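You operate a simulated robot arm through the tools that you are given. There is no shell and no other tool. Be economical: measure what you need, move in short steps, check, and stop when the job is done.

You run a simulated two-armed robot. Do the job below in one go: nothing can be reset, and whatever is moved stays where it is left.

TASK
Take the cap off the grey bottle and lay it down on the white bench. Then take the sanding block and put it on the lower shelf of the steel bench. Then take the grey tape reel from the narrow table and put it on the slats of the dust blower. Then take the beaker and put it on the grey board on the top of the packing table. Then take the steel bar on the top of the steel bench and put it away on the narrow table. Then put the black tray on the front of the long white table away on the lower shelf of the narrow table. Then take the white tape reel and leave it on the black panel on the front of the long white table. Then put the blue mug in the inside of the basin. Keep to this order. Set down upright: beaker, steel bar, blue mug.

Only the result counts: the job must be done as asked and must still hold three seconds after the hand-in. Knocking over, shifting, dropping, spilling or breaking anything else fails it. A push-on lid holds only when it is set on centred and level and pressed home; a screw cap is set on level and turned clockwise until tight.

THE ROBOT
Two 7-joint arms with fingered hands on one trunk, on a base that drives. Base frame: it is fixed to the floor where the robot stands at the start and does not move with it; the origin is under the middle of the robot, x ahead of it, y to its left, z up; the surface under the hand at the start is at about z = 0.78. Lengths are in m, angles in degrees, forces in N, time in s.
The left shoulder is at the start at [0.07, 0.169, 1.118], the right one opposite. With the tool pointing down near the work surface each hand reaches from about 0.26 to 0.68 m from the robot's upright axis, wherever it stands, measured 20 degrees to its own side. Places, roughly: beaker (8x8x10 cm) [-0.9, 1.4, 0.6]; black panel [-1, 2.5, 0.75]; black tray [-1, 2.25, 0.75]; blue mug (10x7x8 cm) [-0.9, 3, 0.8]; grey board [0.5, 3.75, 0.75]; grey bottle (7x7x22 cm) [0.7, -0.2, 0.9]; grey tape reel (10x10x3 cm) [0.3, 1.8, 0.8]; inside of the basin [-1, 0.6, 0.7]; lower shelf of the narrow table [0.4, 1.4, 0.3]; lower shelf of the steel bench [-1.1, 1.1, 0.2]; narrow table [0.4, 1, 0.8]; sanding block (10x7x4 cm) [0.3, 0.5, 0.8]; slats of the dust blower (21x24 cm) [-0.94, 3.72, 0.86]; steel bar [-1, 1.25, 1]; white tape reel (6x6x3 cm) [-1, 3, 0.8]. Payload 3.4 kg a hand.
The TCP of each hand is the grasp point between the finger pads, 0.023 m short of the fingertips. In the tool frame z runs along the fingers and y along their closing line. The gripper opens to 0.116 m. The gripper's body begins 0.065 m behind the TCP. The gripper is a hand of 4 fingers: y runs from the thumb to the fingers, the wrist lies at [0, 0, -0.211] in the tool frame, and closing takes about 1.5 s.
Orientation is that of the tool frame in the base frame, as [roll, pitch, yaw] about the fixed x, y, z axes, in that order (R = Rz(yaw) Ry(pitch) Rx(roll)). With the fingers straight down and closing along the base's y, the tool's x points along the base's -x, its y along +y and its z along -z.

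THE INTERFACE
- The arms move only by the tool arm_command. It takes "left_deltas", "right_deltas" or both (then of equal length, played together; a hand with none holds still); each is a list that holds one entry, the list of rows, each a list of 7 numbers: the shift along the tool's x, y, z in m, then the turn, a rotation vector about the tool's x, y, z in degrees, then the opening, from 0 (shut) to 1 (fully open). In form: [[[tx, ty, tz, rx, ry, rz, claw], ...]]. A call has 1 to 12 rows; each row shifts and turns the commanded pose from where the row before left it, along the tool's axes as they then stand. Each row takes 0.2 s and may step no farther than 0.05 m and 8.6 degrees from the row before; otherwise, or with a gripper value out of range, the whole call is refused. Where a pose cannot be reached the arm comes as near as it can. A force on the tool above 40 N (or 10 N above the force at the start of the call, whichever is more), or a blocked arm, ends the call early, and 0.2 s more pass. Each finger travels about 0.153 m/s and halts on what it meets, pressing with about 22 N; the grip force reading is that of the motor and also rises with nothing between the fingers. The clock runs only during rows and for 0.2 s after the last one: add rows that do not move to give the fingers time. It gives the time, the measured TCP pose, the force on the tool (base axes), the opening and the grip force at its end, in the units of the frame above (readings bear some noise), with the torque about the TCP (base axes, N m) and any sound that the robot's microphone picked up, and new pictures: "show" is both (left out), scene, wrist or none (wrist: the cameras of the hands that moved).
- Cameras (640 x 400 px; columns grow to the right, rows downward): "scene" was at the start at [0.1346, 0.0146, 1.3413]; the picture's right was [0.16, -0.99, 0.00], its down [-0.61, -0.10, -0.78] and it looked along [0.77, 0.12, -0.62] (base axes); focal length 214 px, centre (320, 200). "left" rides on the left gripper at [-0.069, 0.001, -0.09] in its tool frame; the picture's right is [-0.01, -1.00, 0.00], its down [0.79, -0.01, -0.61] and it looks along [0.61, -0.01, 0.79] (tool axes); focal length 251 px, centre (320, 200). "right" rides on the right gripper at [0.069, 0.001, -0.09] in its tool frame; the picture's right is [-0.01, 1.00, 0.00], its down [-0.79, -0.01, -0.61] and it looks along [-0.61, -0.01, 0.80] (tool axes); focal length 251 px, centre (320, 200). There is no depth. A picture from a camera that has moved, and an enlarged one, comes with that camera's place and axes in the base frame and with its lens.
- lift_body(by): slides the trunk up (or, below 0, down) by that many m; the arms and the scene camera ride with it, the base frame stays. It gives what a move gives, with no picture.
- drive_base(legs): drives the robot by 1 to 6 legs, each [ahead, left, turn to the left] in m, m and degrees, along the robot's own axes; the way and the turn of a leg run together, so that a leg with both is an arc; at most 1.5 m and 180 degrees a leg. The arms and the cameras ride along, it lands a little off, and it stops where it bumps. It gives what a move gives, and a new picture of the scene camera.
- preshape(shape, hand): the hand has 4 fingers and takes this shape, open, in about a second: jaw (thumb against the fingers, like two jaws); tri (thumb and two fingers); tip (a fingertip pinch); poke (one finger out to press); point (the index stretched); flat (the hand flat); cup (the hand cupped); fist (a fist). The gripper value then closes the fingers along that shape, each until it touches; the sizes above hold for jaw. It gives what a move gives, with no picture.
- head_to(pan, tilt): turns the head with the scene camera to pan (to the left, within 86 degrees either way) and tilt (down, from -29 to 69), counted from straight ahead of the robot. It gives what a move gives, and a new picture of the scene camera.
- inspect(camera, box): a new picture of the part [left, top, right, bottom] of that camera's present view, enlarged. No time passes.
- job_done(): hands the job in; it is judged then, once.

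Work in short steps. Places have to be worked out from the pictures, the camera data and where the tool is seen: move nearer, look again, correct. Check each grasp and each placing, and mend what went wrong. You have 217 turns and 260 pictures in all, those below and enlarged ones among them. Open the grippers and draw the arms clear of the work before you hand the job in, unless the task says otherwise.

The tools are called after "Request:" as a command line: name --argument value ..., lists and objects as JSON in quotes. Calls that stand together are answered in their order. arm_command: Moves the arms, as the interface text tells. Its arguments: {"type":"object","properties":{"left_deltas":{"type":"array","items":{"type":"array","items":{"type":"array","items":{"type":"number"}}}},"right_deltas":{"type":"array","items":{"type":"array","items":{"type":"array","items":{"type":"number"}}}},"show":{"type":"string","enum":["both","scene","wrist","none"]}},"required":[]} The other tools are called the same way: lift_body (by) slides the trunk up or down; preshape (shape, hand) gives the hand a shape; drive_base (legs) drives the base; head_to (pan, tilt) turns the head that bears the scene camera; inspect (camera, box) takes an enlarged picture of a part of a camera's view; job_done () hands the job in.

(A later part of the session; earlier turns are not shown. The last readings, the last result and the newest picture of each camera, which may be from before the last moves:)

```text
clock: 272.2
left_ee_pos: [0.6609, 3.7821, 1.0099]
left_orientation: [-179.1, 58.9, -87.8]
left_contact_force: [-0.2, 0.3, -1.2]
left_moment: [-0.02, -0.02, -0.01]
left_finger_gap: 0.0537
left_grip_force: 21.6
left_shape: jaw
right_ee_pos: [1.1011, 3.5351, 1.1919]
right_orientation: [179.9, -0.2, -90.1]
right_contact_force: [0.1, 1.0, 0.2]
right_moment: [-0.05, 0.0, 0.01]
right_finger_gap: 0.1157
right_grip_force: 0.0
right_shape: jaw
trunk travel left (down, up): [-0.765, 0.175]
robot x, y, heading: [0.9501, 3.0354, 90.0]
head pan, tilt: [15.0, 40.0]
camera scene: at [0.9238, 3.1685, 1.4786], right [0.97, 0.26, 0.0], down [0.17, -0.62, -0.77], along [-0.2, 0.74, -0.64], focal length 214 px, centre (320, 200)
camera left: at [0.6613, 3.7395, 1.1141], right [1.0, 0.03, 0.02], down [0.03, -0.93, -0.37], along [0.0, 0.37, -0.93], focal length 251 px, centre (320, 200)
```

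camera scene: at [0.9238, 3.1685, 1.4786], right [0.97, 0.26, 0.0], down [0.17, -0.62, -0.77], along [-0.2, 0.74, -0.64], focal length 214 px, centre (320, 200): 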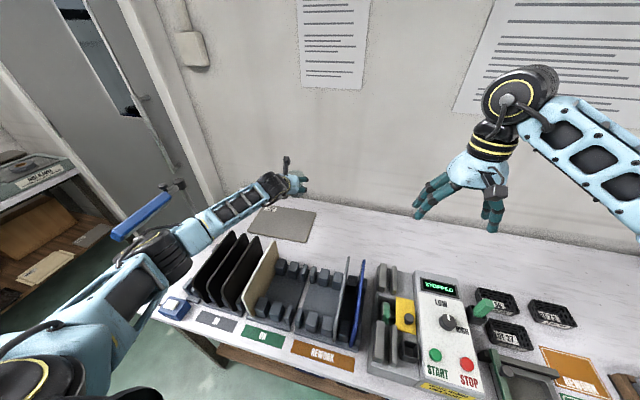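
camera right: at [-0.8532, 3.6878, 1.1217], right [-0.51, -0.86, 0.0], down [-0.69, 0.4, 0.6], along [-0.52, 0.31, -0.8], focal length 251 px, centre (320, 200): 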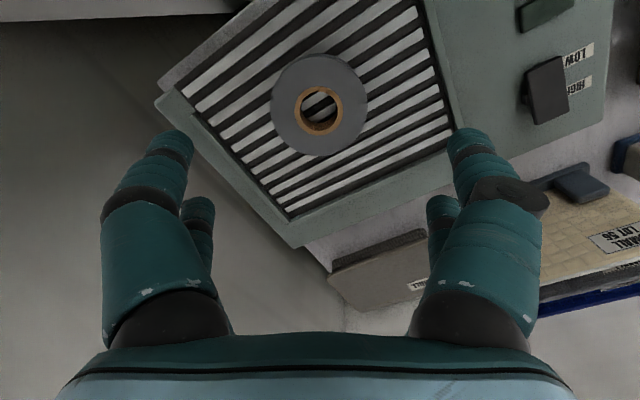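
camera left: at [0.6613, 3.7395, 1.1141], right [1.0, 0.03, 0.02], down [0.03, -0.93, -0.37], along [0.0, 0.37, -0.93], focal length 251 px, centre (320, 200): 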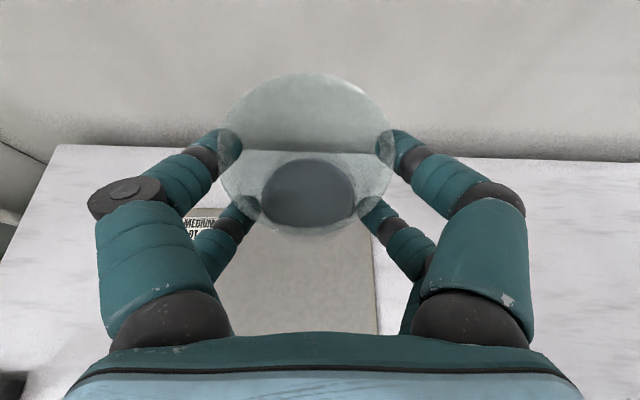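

The elbow is close to the lamp; zoom in.

Request:
inspect --camera "scene" --box '[90, 140, 330, 320]'

```text
2.22 times, centred on (210, 230) of scene
camera zoom: at [0.9238, 3.1685, 1.4786], right [0.97, 0.26, 0.0], down [0.17, -0.62, -0.77], along [-0.2, 0.74, -0.64], focal length 477 px, centre (564, 133)
```

zoom: 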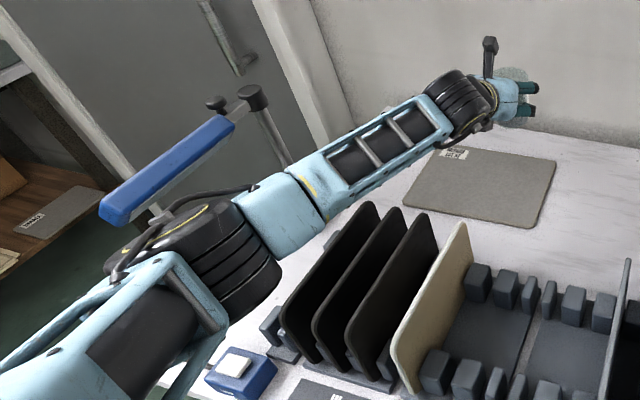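

As the hand lowers, the arm straightens and the elbow should move away from the lamp. Lower 8 cm more and check.

Request:
arm_command --left_deltas '[[[0.0172, 0, 0.0102, 0, 0, 0, 0.2], [0.0172, 0, 0.0102, 0, 0, 0, 0.2], [0.0172, 0, 0.0102, 0, 0, 0, 0.2], [0.0172, 0, 0.0102, 0, 0, 0, 0.2]]]' --show "both"

```text
clock: 273.2
left_ee_pos: [0.6619, 3.7817, 0.9293]
left_orientation: [-179.0, 59.0, -87.8]
left_contact_force: [-0.7, 0.2, -1.0]
left_moment: [-0.01, -0.01, -0.01]
left_finger_gap: 0.0536
left_grip_force: 22.4
left_shape: jaw
right_ee_pos: [1.0998, 3.5353, 1.1916]
right_orientation: [180.0, -0.1, -90.1]
right_contact_force: [1.2, -0.8, -0.2]
right_moment: [0.01, -0.02, 0.03]
right_finger_gap: 0.1162
right_grip_force: 0.1
right_shape: jaw
trunk travel left (down, up): [-0.765, 0.175]
robot x, y, heading: [0.9495, 3.0338, 90.2]
head pan, tilt: [15.0, 40.0]
camera scene: at [0.9237, 3.1677, 1.4787], right [0.97, 0.26, 0.0], down [0.17, -0.62, -0.77], along [-0.2, 0.74, -0.64], focal length 214 px, centre (320, 200)
camera left: at [0.662, 3.738, 1.0339], right [1.0, 0.03, 0.02], down [0.03, -0.93, -0.37], along [0.01, 0.37, -0.93], focal length 251 px, centre (320, 200)
```

scene: 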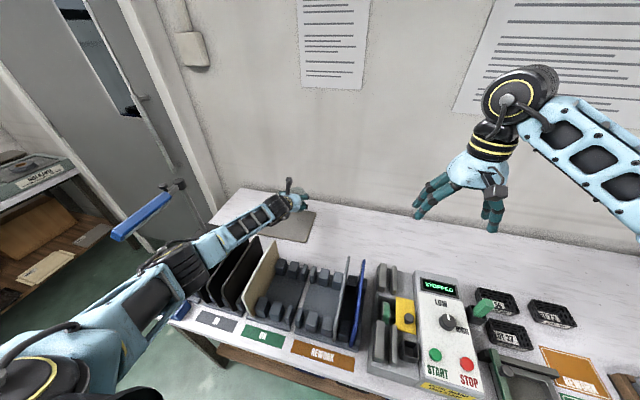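
left: 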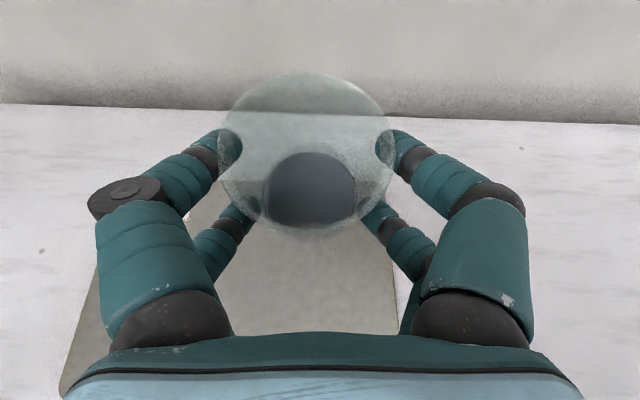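

Elbow is clear of the lamp and the forearm clears the panels. Shift 1.5 cm back toward the board's centre and lower.

Request:
arm_command --left_deltas '[[[0.0077, 0, -0.0129, 0, 0, 0, 0.2], [0.0172, 0, 0.0102, 0, 0, 0, 0.2], [0.0129, 0, 0.0077, 0, 0, 0, 0.2], [0.0043, 0, 0.0026, 0, 0, 0, 0.2]]]' --show "both"

```text
clock: 274.2
left_ee_pos: [0.6487, 3.7643, 0.8966]
left_orientation: [-178.9, 58.9, -87.9]
left_contact_force: [0.2, 0.2, -1.5]
left_moment: [-0.01, 0.0, 0.0]
left_finger_gap: 0.0536
left_grip_force: 22.3
left_shape: jaw
left hand out of reach, approached as far as the arm can: row 2, 3
right_ee_pos: [1.1012, 3.5355, 1.1925]
right_orientation: [-180.0, -0.2, -90.1]
right_contact_force: [-0.4, 0.9, -0.8]
right_moment: [-0.02, 0.0, 0.02]
right_finger_gap: 0.1159
right_grip_force: 0.0
right_shape: jaw
trunk travel left (down, up): [-0.765, 0.175]
robot x, y, heading: [0.9472, 3.0312, 90.0]
head pan, tilt: [15.0, 40.0]
camera scene: at [0.9236, 3.1671, 1.4788], right [0.97, 0.26, 0.0], down [0.17, -0.62, -0.77], along [-0.2, 0.74, -0.64], focal length 214 px, centre (320, 200)
camera left: at [0.6484, 3.7214, 1.0004], right [1.0, 0.02, 0.02], down [0.03, -0.93, -0.37], along [0.01, 0.37, -0.93], focal length 251 px, centre (320, 200)
```

scene: 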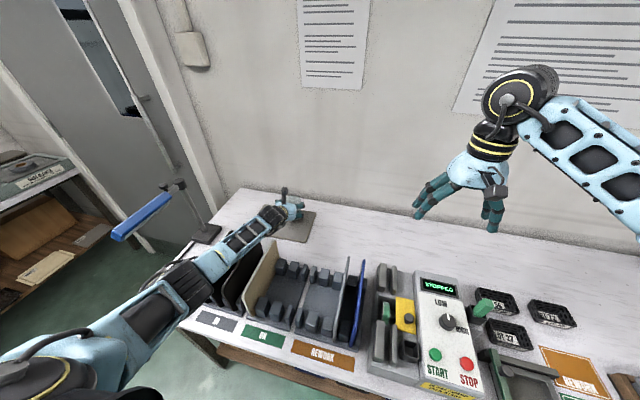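
left: 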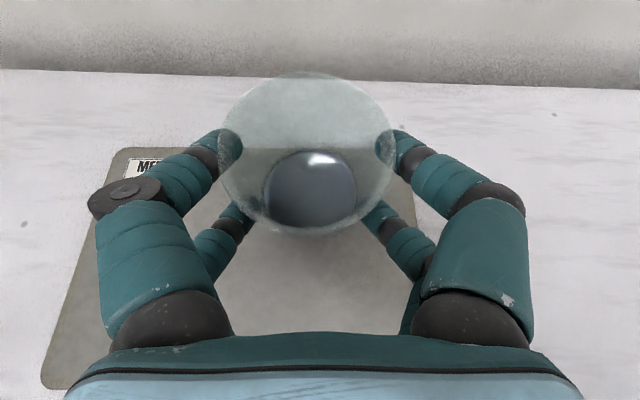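

At reach limit; use the trunk for the last centimetres. First check forearm–panel clearance.

Request:
inspect --camera "scene" --box '[140, 160, 320, 320]'

```text
2.50 times, centred on (230, 240) of scene
camera zoom: at [0.9236, 3.1671, 1.4788], right [0.97, 0.26, 0.0], down [0.17, -0.62, -0.77], along [-0.2, 0.74, -0.64], focal length 536 px, centre (545, 100)
```

zoom: 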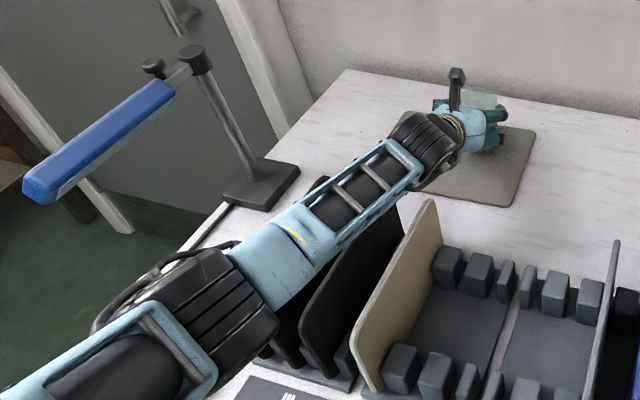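

About 3 cm forearm clearance. Lower the trunk 2 cm.

Request:
lift_body --by -0.02

Request:
lift_body --by -0.006

Request:
inspect --camera "scene" --box '[140, 160, 320, 320]'

```text
clock: 274.8
left_ee_pos: [0.649, 3.7622, 0.8801]
left_orientation: [-178.8, 59.2, -87.9]
left_contact_force: [-2.2, 3.5, 16.9]
left_moment: [0.18, 0.25, -0.01]
left_finger_gap: 0.0534
left_grip_force: 22.0
left_shape: jaw
right_ee_pos: [1.1008, 3.5308, 1.1739]
right_orientation: [179.9, -0.1, -90.1]
right_contact_force: [-0.4, 0.7, 0.1]
right_moment: [-0.06, -0.02, -0.03]
right_finger_gap: 0.1161
right_grip_force: 0.1
right_shape: jaw
trunk travel left (down, up): [-0.745, 0.195]
robot x, y, heading: [0.9473, 3.0324, 90.0]
head pan, tilt: [15.0, 40.0]
```

```text
clock: 275.5
left_ee_pos: [0.6498, 3.766, 0.8801]
left_orientation: [-178.8, 59.8, -87.8]
left_contact_force: [-0.7, -4.7, 21.5]
left_moment: [-0.44, 0.05, -0.01]
left_finger_gap: 0.0537
left_grip_force: 22.1
left_shape: jaw
right_ee_pos: [1.1002, 3.5325, 1.1667]
right_orientation: [180.0, -0.1, -90.1]
right_contact_force: [-0.3, 0.4, 0.8]
right_moment: [-0.03, 0.01, -0.02]
right_finger_gap: 0.1158
right_grip_force: 0.0
right_shape: jaw
trunk travel left (down, up): [-0.739, 0.201]
robot x, y, heading: [0.9444, 3.0332, 90.0]
head pan, tilt: [15.0, 40.0]
stopped: the force on the tool passed its limit at 42 N (the readings are from after the stop); the commanded pose is now the measured one
```

```text
2.50 times, centred on (230, 240) of scene
camera zoom: at [0.9243, 3.1648, 1.4532], right [0.97, 0.26, 0.0], down [0.17, -0.62, -0.77], along [-0.2, 0.74, -0.64], focal length 536 px, centre (545, 100)
```

zoom: 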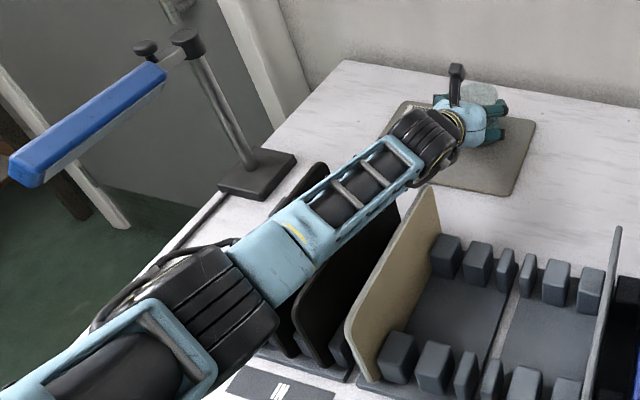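

Beaker is on the board (20 N). Release gently, and check.

Request:
arm_command --left_deltas '[[[-0.0009, 0, -0.0005, 0, 0, 0, 0.45], [0, 0, 0, 0, 0, 0, 0.55], [0, 0, 0, 0, 0, 0, 0.65], [0, 0, 0, 0, 0, 0, 0.75], [0, 0, 0, 0, 0, 0, 0.85]]]' --show "wrist"

```text
clock: 276.7
left_ee_pos: [0.6476, 3.7669, 0.8756]
left_orientation: [-178.7, 59.2, -87.7]
left_contact_force: [0.6, 0.0, 0.4]
left_moment: [-0.02, -0.02, -0.02]
left_finger_gap: 0.0985
left_grip_force: 0.1
left_shape: jaw
right_ee_pos: [1.1006, 3.5361, 1.1665]
right_orientation: [-180.0, -0.3, -90.1]
right_contact_force: [-0.4, 0.3, 0.1]
right_moment: [0.02, 0.01, -0.02]
right_finger_gap: 0.1158
right_grip_force: 0.0
right_shape: jaw
trunk travel left (down, up): [-0.739, 0.201]
robot x, y, heading: [0.9446, 3.0348, 90.2]
head pan, tilt: [15.0, 40.0]
camera left: at [0.6478, 3.723, 0.9793], right [1.0, 0.02, 0.02], down [0.03, -0.93, -0.37], along [0.01, 0.37, -0.93], focal length 251 px, centre (320, 200)
```

left: 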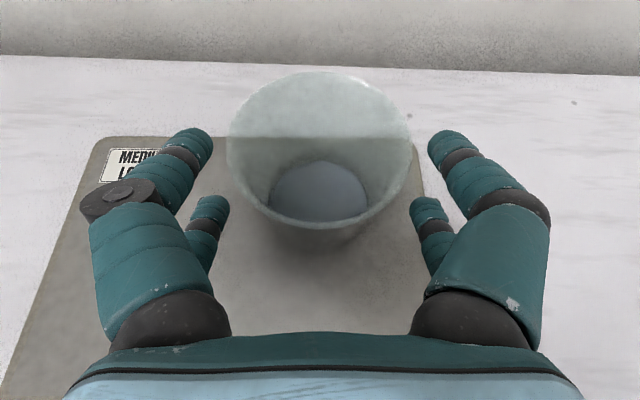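

Beaker stands on the board, free of the fingers. Open fully, raise the trunk straight up, then back off.

Request:
arm_command --left_deltas '[[[0, 0.002, 0, 0, 0, 0, 1], [0, 0, 0, 0, 0, 0, 1]]]' --show "none"

Request:
lift_body --by 0.17

Request:
drive_base --legs '[[-0.5, 0, 0]]'

Request:
inspect --camera "scene" --box '[120, 100, 400, 300]'

```text
clock: 277.3
left_ee_pos: [0.6465, 3.7648, 0.8751]
left_orientation: [-178.8, 59.3, -87.7]
left_contact_force: [-0.3, -0.1, 0.8]
left_moment: [0.01, 0.0, 0.0]
left_finger_gap: 0.1162
left_grip_force: 0.0
left_shape: jaw
right_ee_pos: [1.1006, 3.5351, 1.1657]
right_orientation: [-179.9, -0.1, -90.2]
right_contact_force: [-0.6, 0.4, -0.1]
right_moment: [0.06, 0.02, 0.0]
right_finger_gap: 0.1162
right_grip_force: 0.1
right_shape: jaw
trunk travel left (down, up): [-0.739, 0.201]
robot x, y, heading: [0.946, 3.0382, 90.1]
head pan, tilt: [15.0, 40.0]
```

```text
clock: 279.2
left_ee_pos: [0.6454, 3.7663, 1.0446]
left_orientation: [-178.9, 59.3, -87.8]
left_contact_force: [0.3, 0.3, 1.5]
left_moment: [-0.01, 0.0, 0.0]
left_finger_gap: 0.1159
left_grip_force: 0.0
left_shape: jaw
right_ee_pos: [1.1001, 3.5357, 1.336]
right_orientation: [-180.0, -0.3, -90.2]
right_contact_force: [-0.3, 0.8, 0.0]
right_moment: [0.0, 0.01, 0.02]
right_finger_gap: 0.1164
right_grip_force: 0.0
right_shape: jaw
trunk travel left (down, up): [-0.909, 0.031]
robot x, y, heading: [0.9499, 3.0341, 89.9]
head pan, tilt: [15.0, 40.0]
```

```text
clock: 282.1
left_ee_pos: [0.6511, 3.2684, 1.0442]
left_orientation: [-178.7, 59.1, -88.3]
left_contact_force: [0.0, 0.3, 0.1]
left_moment: [-0.04, 0.01, -0.03]
left_finger_gap: 0.1159
left_grip_force: 0.0
left_shape: jaw
right_ee_pos: [1.1033, 3.0332, 1.3363]
right_orientation: [180.0, -0.3, -90.6]
right_contact_force: [-0.6, 0.5, -0.3]
right_moment: [-0.04, 0.01, -0.02]
right_finger_gap: 0.1158
right_grip_force: 0.0
right_shape: jaw
trunk travel left (down, up): [-0.909, 0.031]
robot x, y, heading: [0.9447, 2.533, 89.5]
head pan, tilt: [15.0, 40.0]
camera scene: at [0.9229, 2.6683, 1.6229], right [0.97, 0.25, 0.0], down [0.16, -0.62, -0.77], along [-0.19, 0.74, -0.64], focal length 214 px, centre (320, 200)
```

scene: 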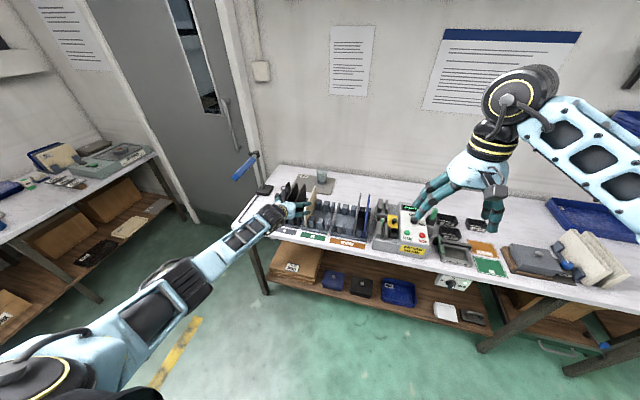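

```text
2.00 times, centred on (260, 200) of scene
camera zoom: at [0.9229, 2.6683, 1.6229], right [0.97, 0.25, 0.0], down [0.16, -0.62, -0.77], along [-0.19, 0.74, -0.64], focal length 429 px, centre (440, 200)
```

zoom: 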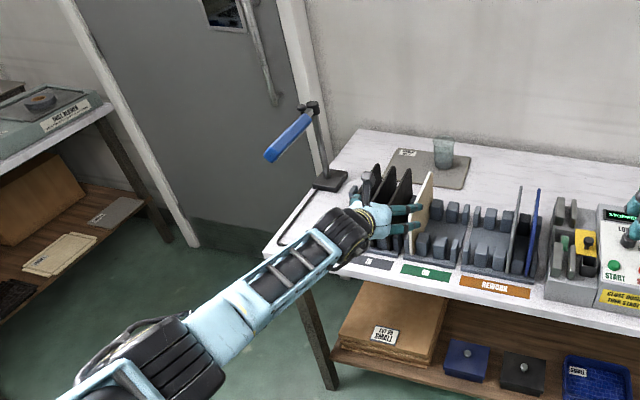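

Beaker stands on the grey board; everything else intact. Fold the left hand back to the downward pose and lower the trunk.

Request:
arm_command --left_deltas '[[[0.0155, 0, -0.0257, 0, 7.4, 0, 1], [0.0186, 0, -0.0235, 0, 7.4, 0, 1], [0.0215, 0, -0.0209, 0, 7.4, 0, 1], [0.024, 0, -0.018, 0, 7.4, 0, 1], [0.0261, 0, -0.0147, 0, 7.4, 0, 1], [0.0278, 0, -0.0113, 0, 7.4, 0, 1], [0.029, 0, -0.0076, 0, 7.4, 0, 1], [0.0298, 0, -0.0038, 0, 7.2, 0, 1]]]' --show "none"

Request:
lift_body --by -0.2

Request:
drive_base --legs '[[-0.1, 1.15, 0], [-0.6, 0, 0], [0, 0, 90], [0, 0.7, 0]]'

```text
clock: 283.9
left_ee_pos: [0.6546, 3.0258, 1.0438]
left_orientation: [-179.3, 0.2, -89.4]
left_contact_force: [0.2, 0.0, -0.3]
left_moment: [0.02, -0.03, -0.02]
left_finger_gap: 0.1159
left_grip_force: 0.1
left_shape: jaw
right_ee_pos: [1.1032, 3.0315, 1.337]
right_orientation: [-180.0, -0.2, -90.7]
right_contact_force: [-0.1, 0.4, -0.4]
right_moment: [0.02, 0.0, -0.01]
right_finger_gap: 0.116
right_grip_force: 0.1
right_shape: jaw
trunk travel left (down, up): [-0.909, 0.031]
robot x, y, heading: [0.9468, 2.5314, 89.4]
head pan, tilt: [15.0, 40.0]
```

```text
clock: 286.1
left_ee_pos: [0.6532, 3.026, 0.8435]
left_orientation: [-179.3, 0.3, -89.4]
left_contact_force: [0.1, -0.3, 0.0]
left_moment: [-0.02, 0.04, -0.03]
left_finger_gap: 0.1158
left_grip_force: 0.1
left_shape: jaw
right_ee_pos: [1.1038, 3.0325, 1.1366]
right_orientation: [-180.0, -0.1, -90.6]
right_contact_force: [-0.6, 0.1, -0.3]
right_moment: [0.04, 0.0, -0.01]
right_finger_gap: 0.1159
right_grip_force: 0.0
right_shape: jaw
trunk travel left (down, up): [-0.709, 0.231]
robot x, y, heading: [0.9469, 2.5294, 89.6]
head pan, tilt: [15.0, 40.0]
```

```text
clock: 302.3
left_ee_pos: [-0.6989, 0.8519, 0.8445]
left_orientation: [-179.4, 0.4, 1.4]
left_contact_force: [-0.2, 0.2, 0.2]
left_moment: [-0.02, -0.02, 0.02]
left_finger_gap: 0.1159
left_grip_force: 0.0
left_shape: jaw
right_ee_pos: [-0.7127, 1.3007, 1.1365]
right_orientation: [180.0, -0.3, 0.3]
right_contact_force: [-0.4, -0.3, 0.0]
right_moment: [-0.02, 0.0, -0.02]
right_finger_gap: 0.1162
right_grip_force: 0.1
right_shape: jaw
trunk travel left (down, up): [-0.709, 0.231]
robot x, y, heading: [-0.2084, 1.1508, -179.5]
head pan, tilt: [15.0, 40.0]
camera scene: at [-0.3434, 1.1278, 1.4231], right [-0.27, 0.96, 0.0], down [0.62, 0.17, -0.77], along [-0.74, -0.2, -0.64], focal length 214 px, centre (320, 200)
```

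scene: 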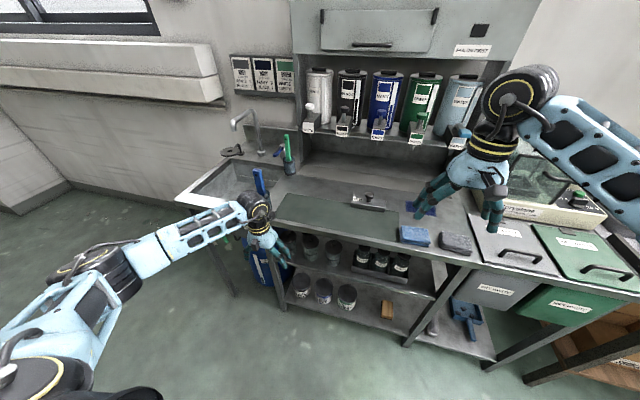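

Zoom on the steel bar.

Request:
inspect --camera "scene" --box '[270, 150, 450, 270]'

```text
3.33 times, centred on (360, 210) of scene
camera zoom: at [-0.3434, 1.1278, 1.4231], right [-0.27, 0.96, 0.0], down [0.62, 0.17, -0.77], along [-0.74, -0.2, -0.64], focal length 715 px, centre (187, 167)
```

zoom: 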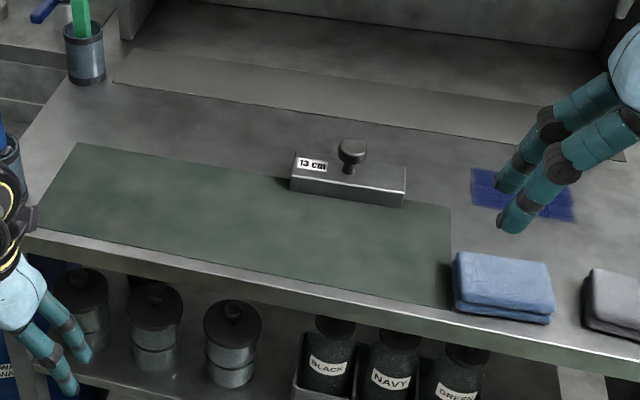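

It's the knobbed 13 cm bar at about (-0.985,1.147). Retract and raise the left hand, then move the base closer.

Request:
arm_command --left_deltas '[[[0.03, 0, -0.03, 0, 0, 0, 1], [0.03, 0, -0.03, 0, 0, 0, 1], [0.03, 0, -0.03, 0, 0, 0, 1], [0.03, 0, -0.03, 0, 0, 0, 1], [0.03, 0, -0.03, 0, 0, 0, 1], [0.03, 0, -0.03, 0, 0, 0, 1]]]' --right_deltas '[[[0, 0, 0, 0, 0, -8.5, 1], [0, 0, 0, 0, 0, -8.5, 1], [0, 0, 0, 0, 0, -8.5, 1], [0, 0, 0, 0, 0, -8.5, 1], [0, 0, 0, 0, 0, -8.5, 1], [0, 0, 0, 0, 0, -8.5, 1]]]' --show "none"

Request:
drive_base --legs '[[0.18, 0.13, 0]]'

Request:
arm_command --right_deltas '[[[0, 0, 0, 0, 0, -8.5, 1], [0, 0, 0, 0, 0, -8.5, 1], [0, 0, 0, 0, 0, -8.5, 1], [0, 0, 0, 0, 0, -8.5, 1], [0, 0, 0, 0, 0, -8.5, 1]]]' --show "both"

```text
clock: 303.7
left_ee_pos: [-0.5152, 0.8547, 1.0236]
left_orientation: [-179.5, 0.3, 1.5]
left_contact_force: [0.8, 0.5, 0.0]
left_moment: [0.0, 0.04, 0.03]
left_finger_gap: 0.1157
left_grip_force: 0.0
left_shape: jaw
right_ee_pos: [-0.7117, 1.3012, 1.138]
right_orientation: [179.9, 0.0, 51.3]
right_contact_force: [-0.1, 0.0, -0.5]
right_moment: [-0.02, 0.03, -0.02]
right_finger_gap: 0.1156
right_grip_force: 0.0
right_shape: jaw
trunk travel left (down, up): [-0.709, 0.231]
robot x, y, heading: [-0.2065, 1.1511, -179.5]
head pan, tilt: [15.0, 40.0]
```

```text
clock: 305.4
left_ee_pos: [-0.6974, 0.7226, 1.0229]
left_orientation: [-179.3, 0.4, 1.6]
left_contact_force: [-0.2, 0.2, 0.3]
left_moment: [0.05, -0.04, -0.03]
left_finger_gap: 0.1158
left_grip_force: 0.1
left_shape: jaw
right_ee_pos: [-0.8922, 1.169, 1.1374]
right_orientation: [179.9, 0.0, 51.3]
right_contact_force: [0.1, 0.5, 0.2]
right_moment: [0.03, 0.01, -0.01]
right_finger_gap: 0.116
right_grip_force: 0.2
right_shape: jaw
trunk travel left (down, up): [-0.709, 0.231]
robot x, y, heading: [-0.3884, 1.0203, -179.5]
head pan, tilt: [15.0, 40.0]
camera scene: at [-0.5224, 0.9956, 1.4232], right [-0.27, 0.96, 0.0], down [0.62, 0.17, -0.77], along [-0.74, -0.2, -0.64], focal length 214 px, centre (320, 200)
```

scene: 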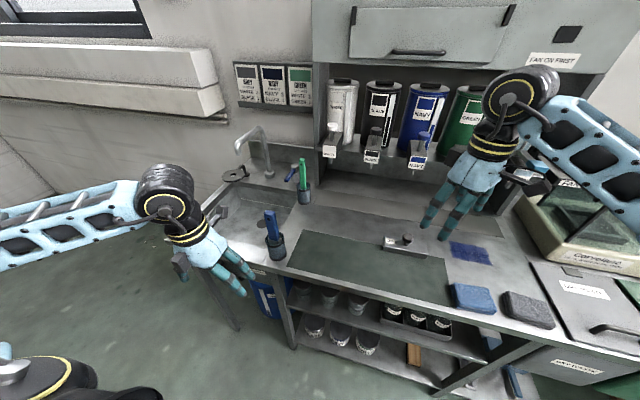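

```text
clock: 306.6
left_ee_pos: [-0.6976, 0.7216, 1.0231]
left_orientation: [-179.2, 0.3, 1.5]
left_contact_force: [0.2, -0.3, 0.3]
left_moment: [0.01, 0.0, 0.0]
left_finger_gap: 0.1158
left_grip_force: 0.1
left_shape: jaw
right_ee_pos: [-0.8925, 1.1676, 1.1358]
right_orientation: [179.9, 0.0, 94.0]
right_contact_force: [0.3, 0.1, -0.1]
right_moment: [0.03, -0.03, -0.01]
right_finger_gap: 0.1161
right_grip_force: 0.1
right_shape: jaw
trunk travel left (down, up): [-0.709, 0.231]
robot x, y, heading: [-0.3944, 1.0182, -179.4]
head pan, tilt: [15.0, 40.0]
camera scene: at [-0.5235, 0.9949, 1.4231], right [-0.27, 0.96, 0.0], down [0.62, 0.17, -0.77], along [-0.74, -0.2, -0.64], focal length 214 px, centre (320, 200)
camera right: at [-0.8964, 1.2358, 1.2271], right [1.0, 0.06, 0.0], down [0.05, -0.79, 0.61], along [0.04, -0.61, -0.79], focal length 251 px, centre (320, 200)
```

scene: 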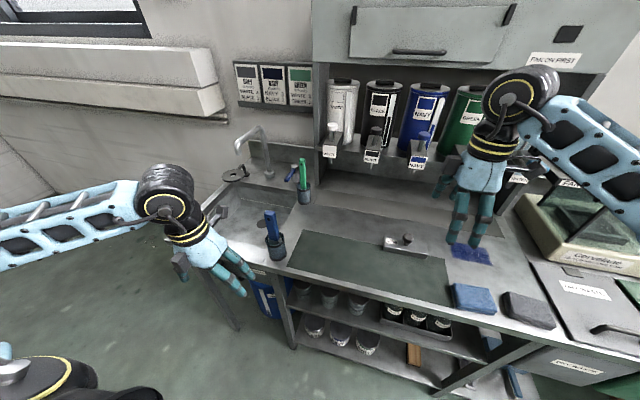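
right: 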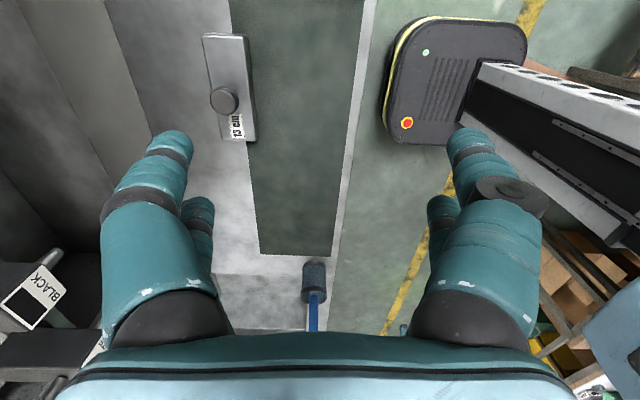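

Bar centre at (-1.0,1.150), long axis along y. Move above it and lower to z≈0.97.

Request:
arm_command --right_deltas '[[[-0.0035, -0.036, 0, 0, 0, 4, 1], [-0.0035, -0.036, 0, 0, 0, 0, 1], [-0.0035, -0.036, 0, 0, 0, 0, 1], [0, 0, 0.05, 0, 0, 0, 0.8], [0, 0, 0.05, 0, 0, 0, 0.8], [0, 0, 0.05, 0, 0, 0, 0.8]]]' --show "wrist"

```text
clock: 308.0
left_ee_pos: [-0.6995, 0.7219, 1.0229]
left_orientation: [-179.4, 0.4, 1.5]
left_contact_force: [-0.2, -0.2, -0.2]
left_moment: [0.0, -0.03, 0.01]
left_finger_gap: 0.1159
left_grip_force: 0.1
left_shape: jaw
right_ee_pos: [-1.0014, 1.1552, 0.9853]
right_orientation: [179.8, 0.0, 89.9]
right_contact_force: [-0.6, -0.4, 0.6]
right_moment: [-0.03, 0.0, -0.01]
right_finger_gap: 0.0929
right_grip_force: 0.2
right_shape: jaw
trunk travel left (down, up): [-0.709, 0.231]
robot x, y, heading: [-0.3876, 1.0171, -179.6]
head pan, tilt: [15.0, 40.0]
camera right: at [-1.0004, 1.2232, 1.0756], right [1.0, -0.01, 0.0], down [-0.01, -0.79, 0.61], along [0.0, -0.61, -0.8], focal length 251 px, centre (320, 200)
```

right: 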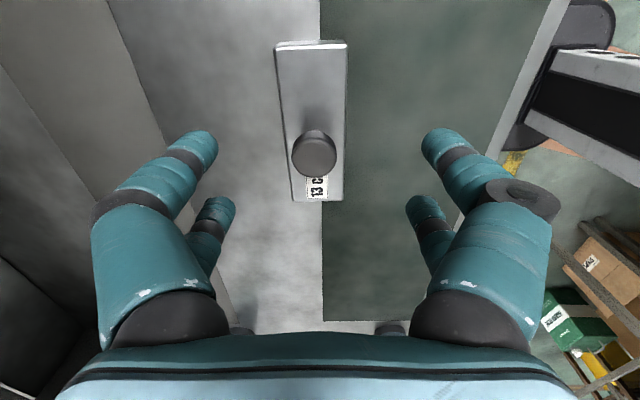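

Request:
arm_command --right_deltas '[[[-0.007, -0.002, 0.04, 0, 0, 0, 0.8], [0, 0, 0.03, 0, 0, 0, 0.8], [0, 0, 0.012, 0, 0, 0, 0.8]]]' --show "wrist"

```text
clock: 308.8
left_ee_pos: [-0.6982, 0.7229, 1.0233]
left_orientation: [-179.4, 0.3, 1.6]
left_contact_force: [0.4, -0.5, 0.4]
left_moment: [-0.03, 0.0, -0.02]
left_finger_gap: 0.116
left_grip_force: 0.2
left_shape: jaw
right_ee_pos: [-1.0012, 1.1487, 0.9043]
right_orientation: [179.9, -0.1, 89.7]
right_contact_force: [0.5, 0.0, 0.5]
right_moment: [0.0, -0.01, -0.01]
right_finger_gap: 0.0931
right_grip_force: 0.1
right_shape: jaw
trunk travel left (down, up): [-0.709, 0.231]
robot x, y, heading: [-0.3918, 1.0194, -179.7]
head pan, tilt: [15.0, 40.0]
camera right: at [-1.0006, 1.2168, 0.9947], right [1.0, -0.01, 0.0], down [-0.01, -0.79, 0.61], along [-0.01, -0.61, -0.79], focal length 251 px, centre (320, 200)
```

right: 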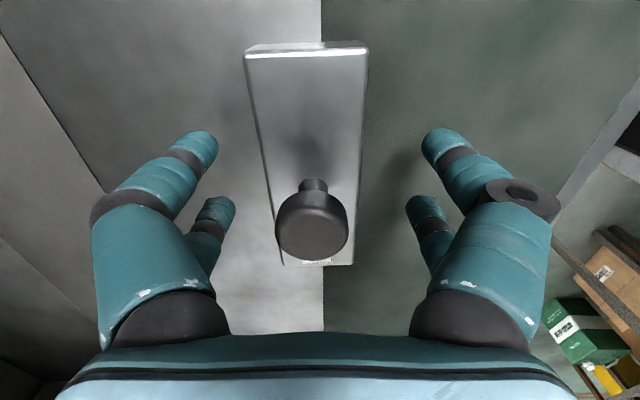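

Lower 1.2 cm more and close on the bar.

Request:
arm_command --right_deltas '[[[0, 0, 0.006, 0, 0, 0, 0.8], [0, 0, 0.005, 0, 0, 0, 0.8], [0, 0, 0, 0, 0, 0, 0.3], [0, 0, 0, 0, 0, 0, 0], [0, 0, 0, 0, 0, 0, 0], [0, 0, 0, 0, 0, 0, 0]]]' --show "wrist"

```text
clock: 310.2
left_ee_pos: [-0.6969, 0.7216, 1.0234]
left_orientation: [-179.4, 0.3, 1.5]
left_contact_force: [0.2, -0.4, 0.4]
left_moment: [-0.01, 0.0, -0.01]
left_finger_gap: 0.1161
left_grip_force: 0.0
left_shape: jaw
right_ee_pos: [-1.0019, 1.1483, 0.8927]
right_orientation: [179.7, 0.0, 89.8]
right_contact_force: [0.1, 0.5, -0.6]
right_moment: [0.03, 0.06, 0.0]
right_finger_gap: 0.0448
right_grip_force: 22.4
right_shape: jaw
trunk travel left (down, up): [-0.709, 0.231]
robot x, y, heading: [-0.3865, 1.0173, -179.6]
head pan, tilt: [15.0, 40.0]
camera right: at [-1.0005, 1.2163, 0.9837], right [1.0, -0.01, 0.0], down [-0.01, -0.79, 0.61], along [0.0, -0.61, -0.79], focal length 251 px, centre (320, 200)
```

right: 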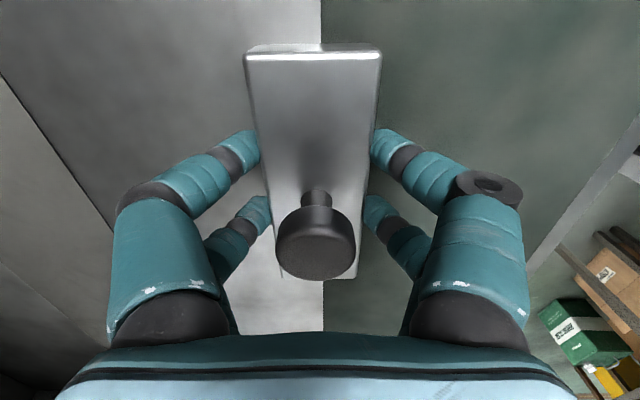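

Gripped (gap 0.045). Lift and check.

Request:
arm_command --right_deltas '[[[0, 0, -0.01, 0, 0, 0, 0], [0, 0, -0.03, 0, 0, 0, 0], [0, 0, -0.05, 0, 0, 0, 0], [0, 0, -0.05, 0, 0, 0, 0], [0, 0, -0.05, 0, 0, 0, 0]]]' --show "wrist"

```text
clock: 311.4
left_ee_pos: [-0.6973, 0.721, 1.0234]
left_orientation: [-179.3, 0.3, 1.6]
left_contact_force: [0.4, 0.3, 0.8]
left_moment: [0.02, 0.04, 0.03]
left_finger_gap: 0.1157
left_grip_force: 0.0
left_shape: jaw
right_ee_pos: [-1.0041, 1.1451, 1.0835]
right_orientation: [179.8, 0.0, 89.8]
right_contact_force: [-0.4, -0.2, -3.4]
right_moment: [0.02, -0.02, 0.0]
right_finger_gap: 0.0447
right_grip_force: 22.0
right_shape: jaw
trunk travel left (down, up): [-0.709, 0.231]
robot x, y, heading: [-0.3924, 1.0182, -179.6]
head pan, tilt: [15.0, 40.0]
camera right: at [-1.0038, 1.2138, 1.1735], right [1.0, -0.01, 0.0], down [-0.01, -0.8, 0.61], along [0.0, -0.61, -0.8], focal length 251 px, centre (320, 200)
```

right: 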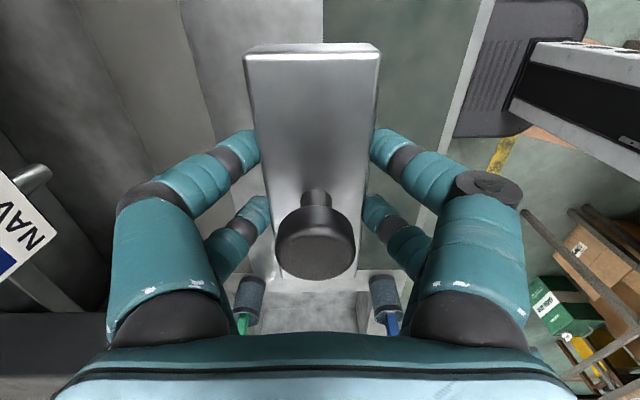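

Bar held upright. Bring it closer, then drive to the free far end of the narrow table.

Request:
arm_command --right_deltas '[[[0, 0.05, 0, 0, 0, 0, 0], [0, 0.05, 0, 0, 0, 0, 0], [0, 0.05, 0, 0, 0, 0, 0], [0, 0.05, 0, 0, 0, 0, 0], [0, 0.05, 0, 0, 0, 0, 0]]]' --left_deltas '[[[0, 0, -0.02, 0, 0, 0, 1], [0, 0, -0.02, 0, 0, 0, 1], [0, 0, -0.02, 0, 0, 0, 1], [0, 0, 0, 0, 0, 0, 1], [0, 0, 0, 0, 0, 0, 1]]]' --show "none"

Request:
drive_base --legs '[[-0.19, 0, 0], [0, -0.91, 0], [0, 0, -180]]'

Request:
head_to --pan -12 --tilt 45

```text
clock: 312.6
left_ee_pos: [-0.6974, 0.7218, 1.0858]
left_orientation: [-179.4, 0.4, 1.5]
left_contact_force: [0.0, -0.4, 0.1]
left_moment: [-0.04, 0.01, 0.01]
left_finger_gap: 0.1159
left_grip_force: 0.1
left_shape: jaw
right_ee_pos: [-0.7492, 1.1498, 1.0823]
right_orientation: [179.9, 0.1, 89.7]
right_contact_force: [-0.3, 0.7, -3.8]
right_moment: [0.03, 0.04, 0.0]
right_finger_gap: 0.0445
right_grip_force: 21.8
right_shape: jaw
trunk travel left (down, up): [-0.709, 0.231]
robot x, y, heading: [-0.3898, 1.0152, -179.7]
head pan, tilt: [15.0, 40.0]
```

```text
clock: 325.9
left_ee_pos: [0.1041, 2.2219, 1.0847]
left_orientation: [-179.4, 0.4, -178.4]
left_contact_force: [0.7, 0.1, 0.1]
left_moment: [0.01, 0.02, -0.01]
left_finger_gap: 0.1156
left_grip_force: 0.1
left_shape: jaw
right_ee_pos: [0.1593, 1.7952, 1.0823]
right_orientation: [179.8, 0.0, -90.2]
right_contact_force: [-0.1, 0.2, -3.9]
right_moment: [-0.04, 0.0, -0.02]
right_finger_gap: 0.044
right_grip_force: 21.9
right_shape: jaw
trunk travel left (down, up): [-0.709, 0.231]
robot x, y, heading: [-0.2057, 1.9269, 0.4]
head pan, tilt: [15.0, 40.0]
camera scene: at [-0.0717, 1.951, 1.4231], right [0.27, -0.96, 0.0], down [-0.62, -0.17, -0.77], along [0.74, 0.2, -0.64], focal length 214 px, centre (320, 200)
```

scene: 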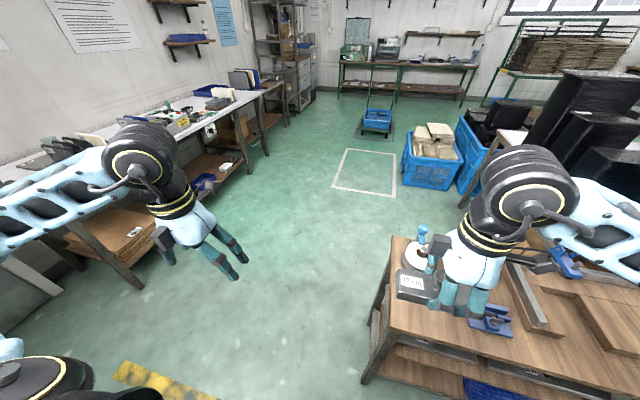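

```text
clock: 326.8
left_ee_pos: [0.1049, 2.2227, 1.0842]
left_orientation: [-179.4, 0.2, -178.5]
left_contact_force: [-0.3, 0.3, 0.0]
left_moment: [0.0, 0.02, 0.0]
left_finger_gap: 0.1159
left_grip_force: 0.1
left_shape: jaw
right_ee_pos: [0.158, 1.7952, 1.0814]
right_orientation: [179.8, 0.0, -90.3]
right_contact_force: [0.2, 0.4, -4.0]
right_moment: [0.0, 0.01, 0.01]
right_finger_gap: 0.044
right_grip_force: 21.7
right_shape: jaw
trunk travel left (down, up): [-0.709, 0.231]
robot x, y, heading: [-0.204, 1.9268, 0.3]
head pan, tilt: [-12.0, 45.0]
camera scene: at [-0.074, 1.9122, 1.4158], right [-0.2, -0.98, 0.0], down [-0.69, 0.14, -0.71], along [0.69, -0.14, -0.71], focal length 214 px, centre (320, 200)
```

scene: 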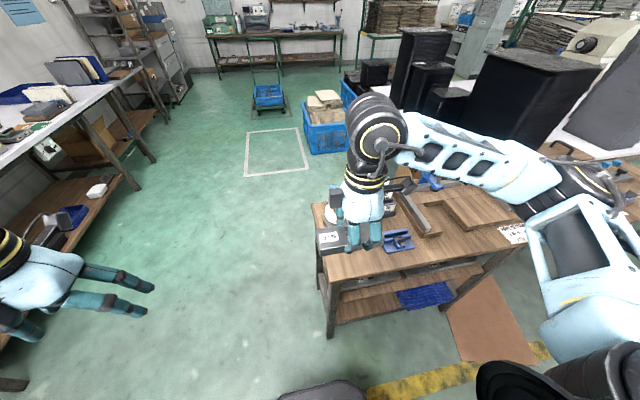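

Move over the free corner (0.265,1.74) and lower to check.

Request:
arm_command --right_deltas '[[[0.018, -0.035, 0, 0, 0, 0, 0], [0.018, -0.035, 0, 0, 0, 0, 0], [0.018, -0.035, 0, 0, 0, 0, 0], [0, 0, 0.04, 0, 0, 0, 0], [0, 0, 0.04, 0, 0, 0, 0], [0, 0, 0.04, 0, 0, 0, 0]]]' --show "both"

```text
clock: 328.2
left_ee_pos: [0.1046, 2.2218, 1.0842]
left_orientation: [-179.4, 0.3, -178.5]
left_contact_force: [-0.6, -0.6, 0.1]
left_moment: [0.03, 0.0, 0.02]
left_finger_gap: 0.116
left_grip_force: 0.0
left_shape: jaw
right_ee_pos: [0.2624, 1.7417, 0.9583]
right_orientation: [179.8, 0.1, -90.2]
right_contact_force: [0.1, -1.1, -3.2]
right_moment: [-0.02, 0.04, 0.02]
right_finger_gap: 0.044
right_grip_force: 22.0
right_shape: jaw
trunk travel left (down, up): [-0.709, 0.231]
robot x, y, heading: [-0.1998, 1.9254, 0.5]
head pan, tilt: [-12.0, 45.0]
camera scene: at [-0.0733, 1.9116, 1.4158], right [-0.2, -0.98, 0.0], down [-0.69, 0.14, -0.71], along [0.69, -0.14, -0.71], focal length 214 px, centre (320, 200)
camera right: at [0.2628, 1.6724, 1.0491], right [-1.0, 0.01, 0.0], down [0.01, 0.79, 0.61], along [0.0, 0.61, -0.79], focal length 251 px, centre (320, 200)
```

scene: 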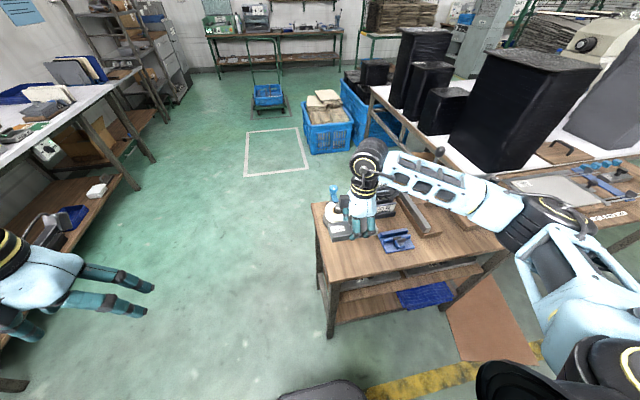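
right: 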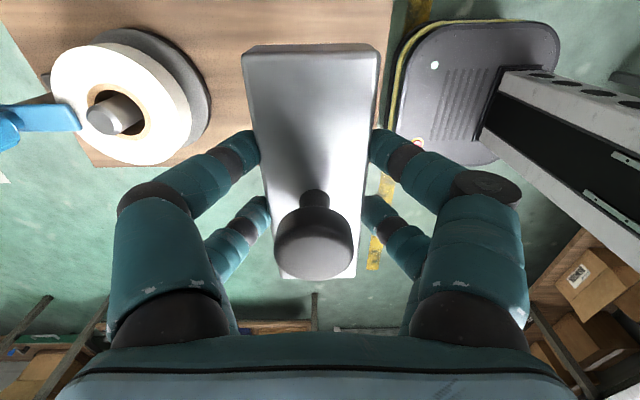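

Footprint is clear. Shift 1.2 cm inward and lower.

Request:
arm_command --right_deltas '[[[0.012, 0, 0.04, 0, 0, 0, 0], [0, 0, 0.04, 0, 0, 0, 0], [0, 0, 0.04, 0, 0, 0, 0], [0, 0, 0.012, 0, 0, 0, 0], [0, 0, 0.005, 0, 0, 0, 0], [0, 0, 0.004, 0, 0, 0, 0], [0, 0, 0.003, 0, 0, 0, 0], [0, 0, 0.003, 0, 0, 0, 0], [0, 0, 0.003, 0, 0, 0, 0]]]' --show "none"

```text
clock: 330.2
left_ee_pos: [0.1021, 2.2222, 1.0849]
left_orientation: [-179.3, 0.4, -178.4]
left_contact_force: [-0.1, 1.0, 0.1]
left_moment: [0.02, 0.01, 0.0]
left_finger_gap: 0.1161
left_grip_force: 0.1
left_shape: jaw
right_ee_pos: [0.2616, 1.7289, 0.8143]
right_orientation: [180.0, 0.1, -90.2]
right_contact_force: [0.6, -1.9, 6.6]
right_moment: [0.04, 0.01, 0.0]
right_finger_gap: 0.0441
right_grip_force: 22.2
right_shape: jaw
trunk travel left (down, up): [-0.709, 0.231]
robot x, y, heading: [-0.2031, 1.927, 0.4]
head pan, tilt: [-12.0, 45.0]
```

Touching the table. Release and raise.

Request:
arm_command --right_deltas '[[[0, 0, 0.001, 0, 0, 0, 0], [0, 0, 0, 0, 0, 0, 0.5], [0, 0, 0, 0, 0, 0, 0.75], [0, 0, 0, 0, 0, 0, 0.8], [0, 0, -0.02, 0, 0, 0, 0.8], [0, 0, -0.05, 0, 0, 0, 0.8], [0, 0, -0.05, 0, 0, 0, 0.8], [0, 0, -0.05, 0, 0, 0, 1]]]' --show "wrist"

```text
clock: 332.0
left_ee_pos: [0.1038, 2.2228, 1.0855]
left_orientation: [-179.3, 0.3, -178.5]
left_contact_force: [0.3, -0.3, 0.7]
left_moment: [-0.02, 0.0, 0.01]
left_finger_gap: 0.116
left_grip_force: 0.1
left_shape: jaw
right_ee_pos: [0.2615, 1.7292, 0.9801]
right_orientation: [179.8, 0.0, -90.2]
right_contact_force: [-0.4, 0.1, -0.2]
right_moment: [0.05, -0.03, -0.01]
right_finger_gap: 0.1159
right_grip_force: 0.0
right_shape: jaw
trunk travel left (down, up): [-0.709, 0.231]
robot x, y, heading: [-0.2025, 1.9283, 0.4]
head pan, tilt: [-12.0, 45.0]
camera right: at [0.2614, 1.6596, 1.071], right [-1.0, 0.01, 0.0], down [0.01, 0.8, 0.61], along [0.0, 0.61, -0.8], focal length 251 px, centre (320, 200)
```

right: 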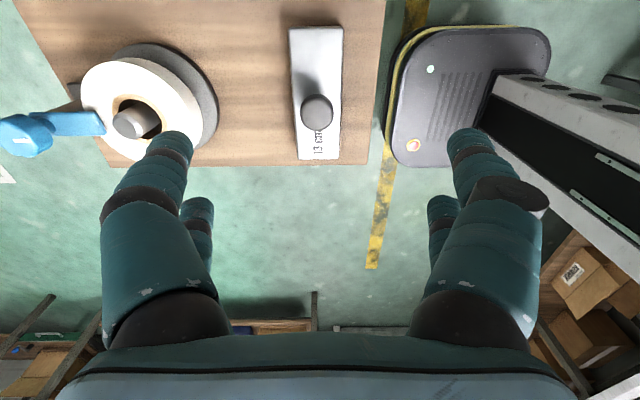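

Steel bar stands on the narrow table. Restore the right hand's standard yaw and drive to the long white table's near end to see the black tray.

Request:
arm_command --right_deltas '[[[0, 0.03, -0.04, 0, 0, 8.2, 1], [0, 0.03, -0.03, 0, 0, 8.2, 1], [0, 0, -0.03, 0, 0, 8.2, 1], [0, 0, 0, 0, 0, 8.2, 1], [0, 0, 0, 0, 0, 8.2, 1], [0, 0, 0, 0, 0, 8.2, 1], [0, 0, 0, 0, 0, 8.2, 1], [0, 0, 0, 0, 0, 8.2, 1], [0, 0, 0, 0, 0, 8.2, 1], [0, 0, 0, 0, 0, 8.2, 1], [0, 0, 0, 0, 0, 8.2, 1]]]' --show "none"

Request:
drive_base --legs '[[0, 0.35, 0], [0, 0, 180]]'

Request:
head_to --pan 0 --tilt 45

```text
clock: 334.4
left_ee_pos: [0.104, 2.2221, 1.0846]
left_orientation: [-179.4, 0.3, -178.4]
left_contact_force: [0.0, 1.2, -0.1]
left_moment: [0.01, -0.03, -0.05]
left_finger_gap: 0.1158
left_grip_force: 0.1
left_shape: jaw
right_ee_pos: [0.2029, 1.7342, 1.08]
right_orientation: [179.9, -0.1, 179.4]
right_contact_force: [0.1, -0.2, -0.8]
right_moment: [0.0, -0.03, 0.02]
right_finger_gap: 0.116
right_grip_force: 0.0
right_shape: jaw
trunk travel left (down, up): [-0.709, 0.231]
robot x, y, heading: [-0.2005, 1.9286, 0.5]
head pan, tilt: [-12.0, 45.0]
```

```text
clock: 343.8
left_ee_pos: [-0.5281, 1.9942, 1.0836]
left_orientation: [-179.4, 0.3, -1.6]
left_contact_force: [-0.5, -0.4, -0.5]
left_moment: [-0.02, 0.05, 0.03]
left_finger_gap: 0.1161
left_grip_force: 0.1
left_shape: jaw
right_ee_pos: [-0.6009, 2.4858, 1.0815]
right_orientation: [180.0, -0.3, -3.5]
right_contact_force: [0.0, 0.4, 0.3]
right_moment: [-0.01, 0.0, -0.02]
right_finger_gap: 0.1157
right_grip_force: 0.1
right_shape: jaw
trunk travel left (down, up): [-0.709, 0.231]
robot x, y, heading: [-0.207, 2.2689, 177.1]
head pan, tilt: [-12.0, 45.0]
camera scene: at [-0.3354, 2.2952, 1.4159], right [0.25, 0.97, 0.0], down [0.68, -0.18, -0.71], along [-0.68, 0.18, -0.71], focal length 214 px, centre (320, 200)
```

scene: 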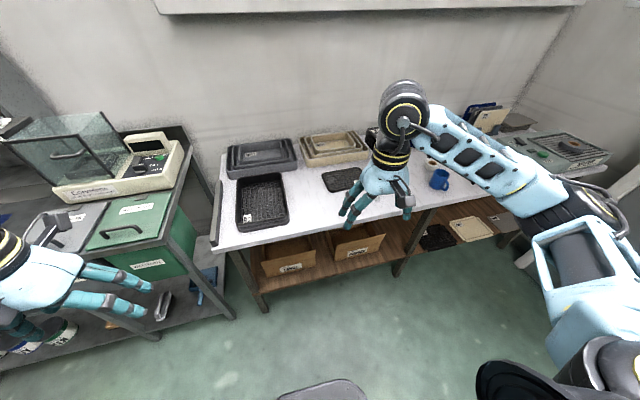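

```text
clock: 344.6
left_ee_pos: [-0.5288, 1.9924, 1.0851]
left_orientation: [-179.3, 0.4, -1.6]
left_contact_force: [0.2, -0.3, 0.1]
left_moment: [0.03, -0.01, 0.01]
left_finger_gap: 0.1158
left_grip_force: 0.1
left_shape: jaw
right_ee_pos: [-0.6016, 2.4851, 1.0807]
right_orientation: [-179.9, -0.1, -3.5]
right_contact_force: [-0.3, 0.2, -0.5]
right_moment: [-0.03, -0.04, -0.01]
right_finger_gap: 0.116
right_grip_force: 0.0
right_shape: jaw
trunk travel left (down, up): [-0.709, 0.231]
robot x, y, heading: [-0.2037, 2.2691, 177.5]
head pan, tilt: [0.0, 45.0]
camera scene: at [-0.3379, 2.2784, 1.4159], right [0.05, 1.0, 0.0], down [0.71, -0.03, -0.71], along [-0.71, 0.03, -0.71], focal length 214 px, centre (320, 200)
```

scene: 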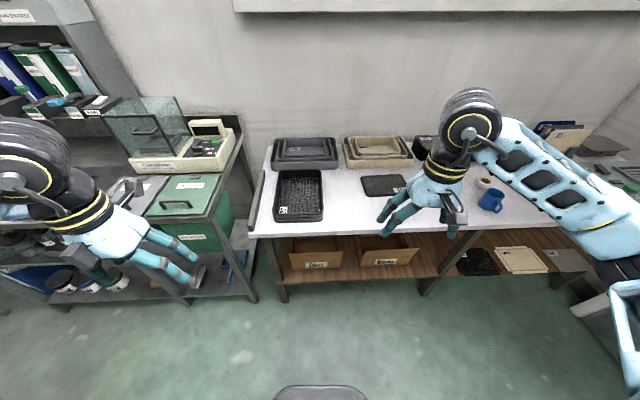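

Request:
inspect --camera "scene" --box '[240, 120, 480, 250]'

```text
2.67 times, centred on (360, 185) of scene
camera zoom: at [-0.3379, 2.2784, 1.4159], right [0.05, 1.0, 0.0], down [0.71, -0.03, -0.71], along [-0.71, 0.03, -0.71], focal length 572 px, centre (213, 240)
```

zoom: 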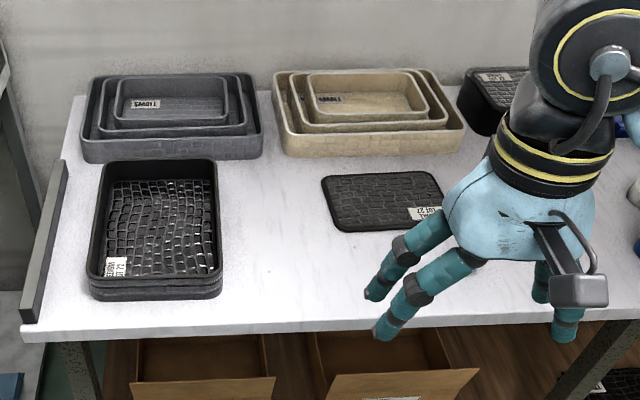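

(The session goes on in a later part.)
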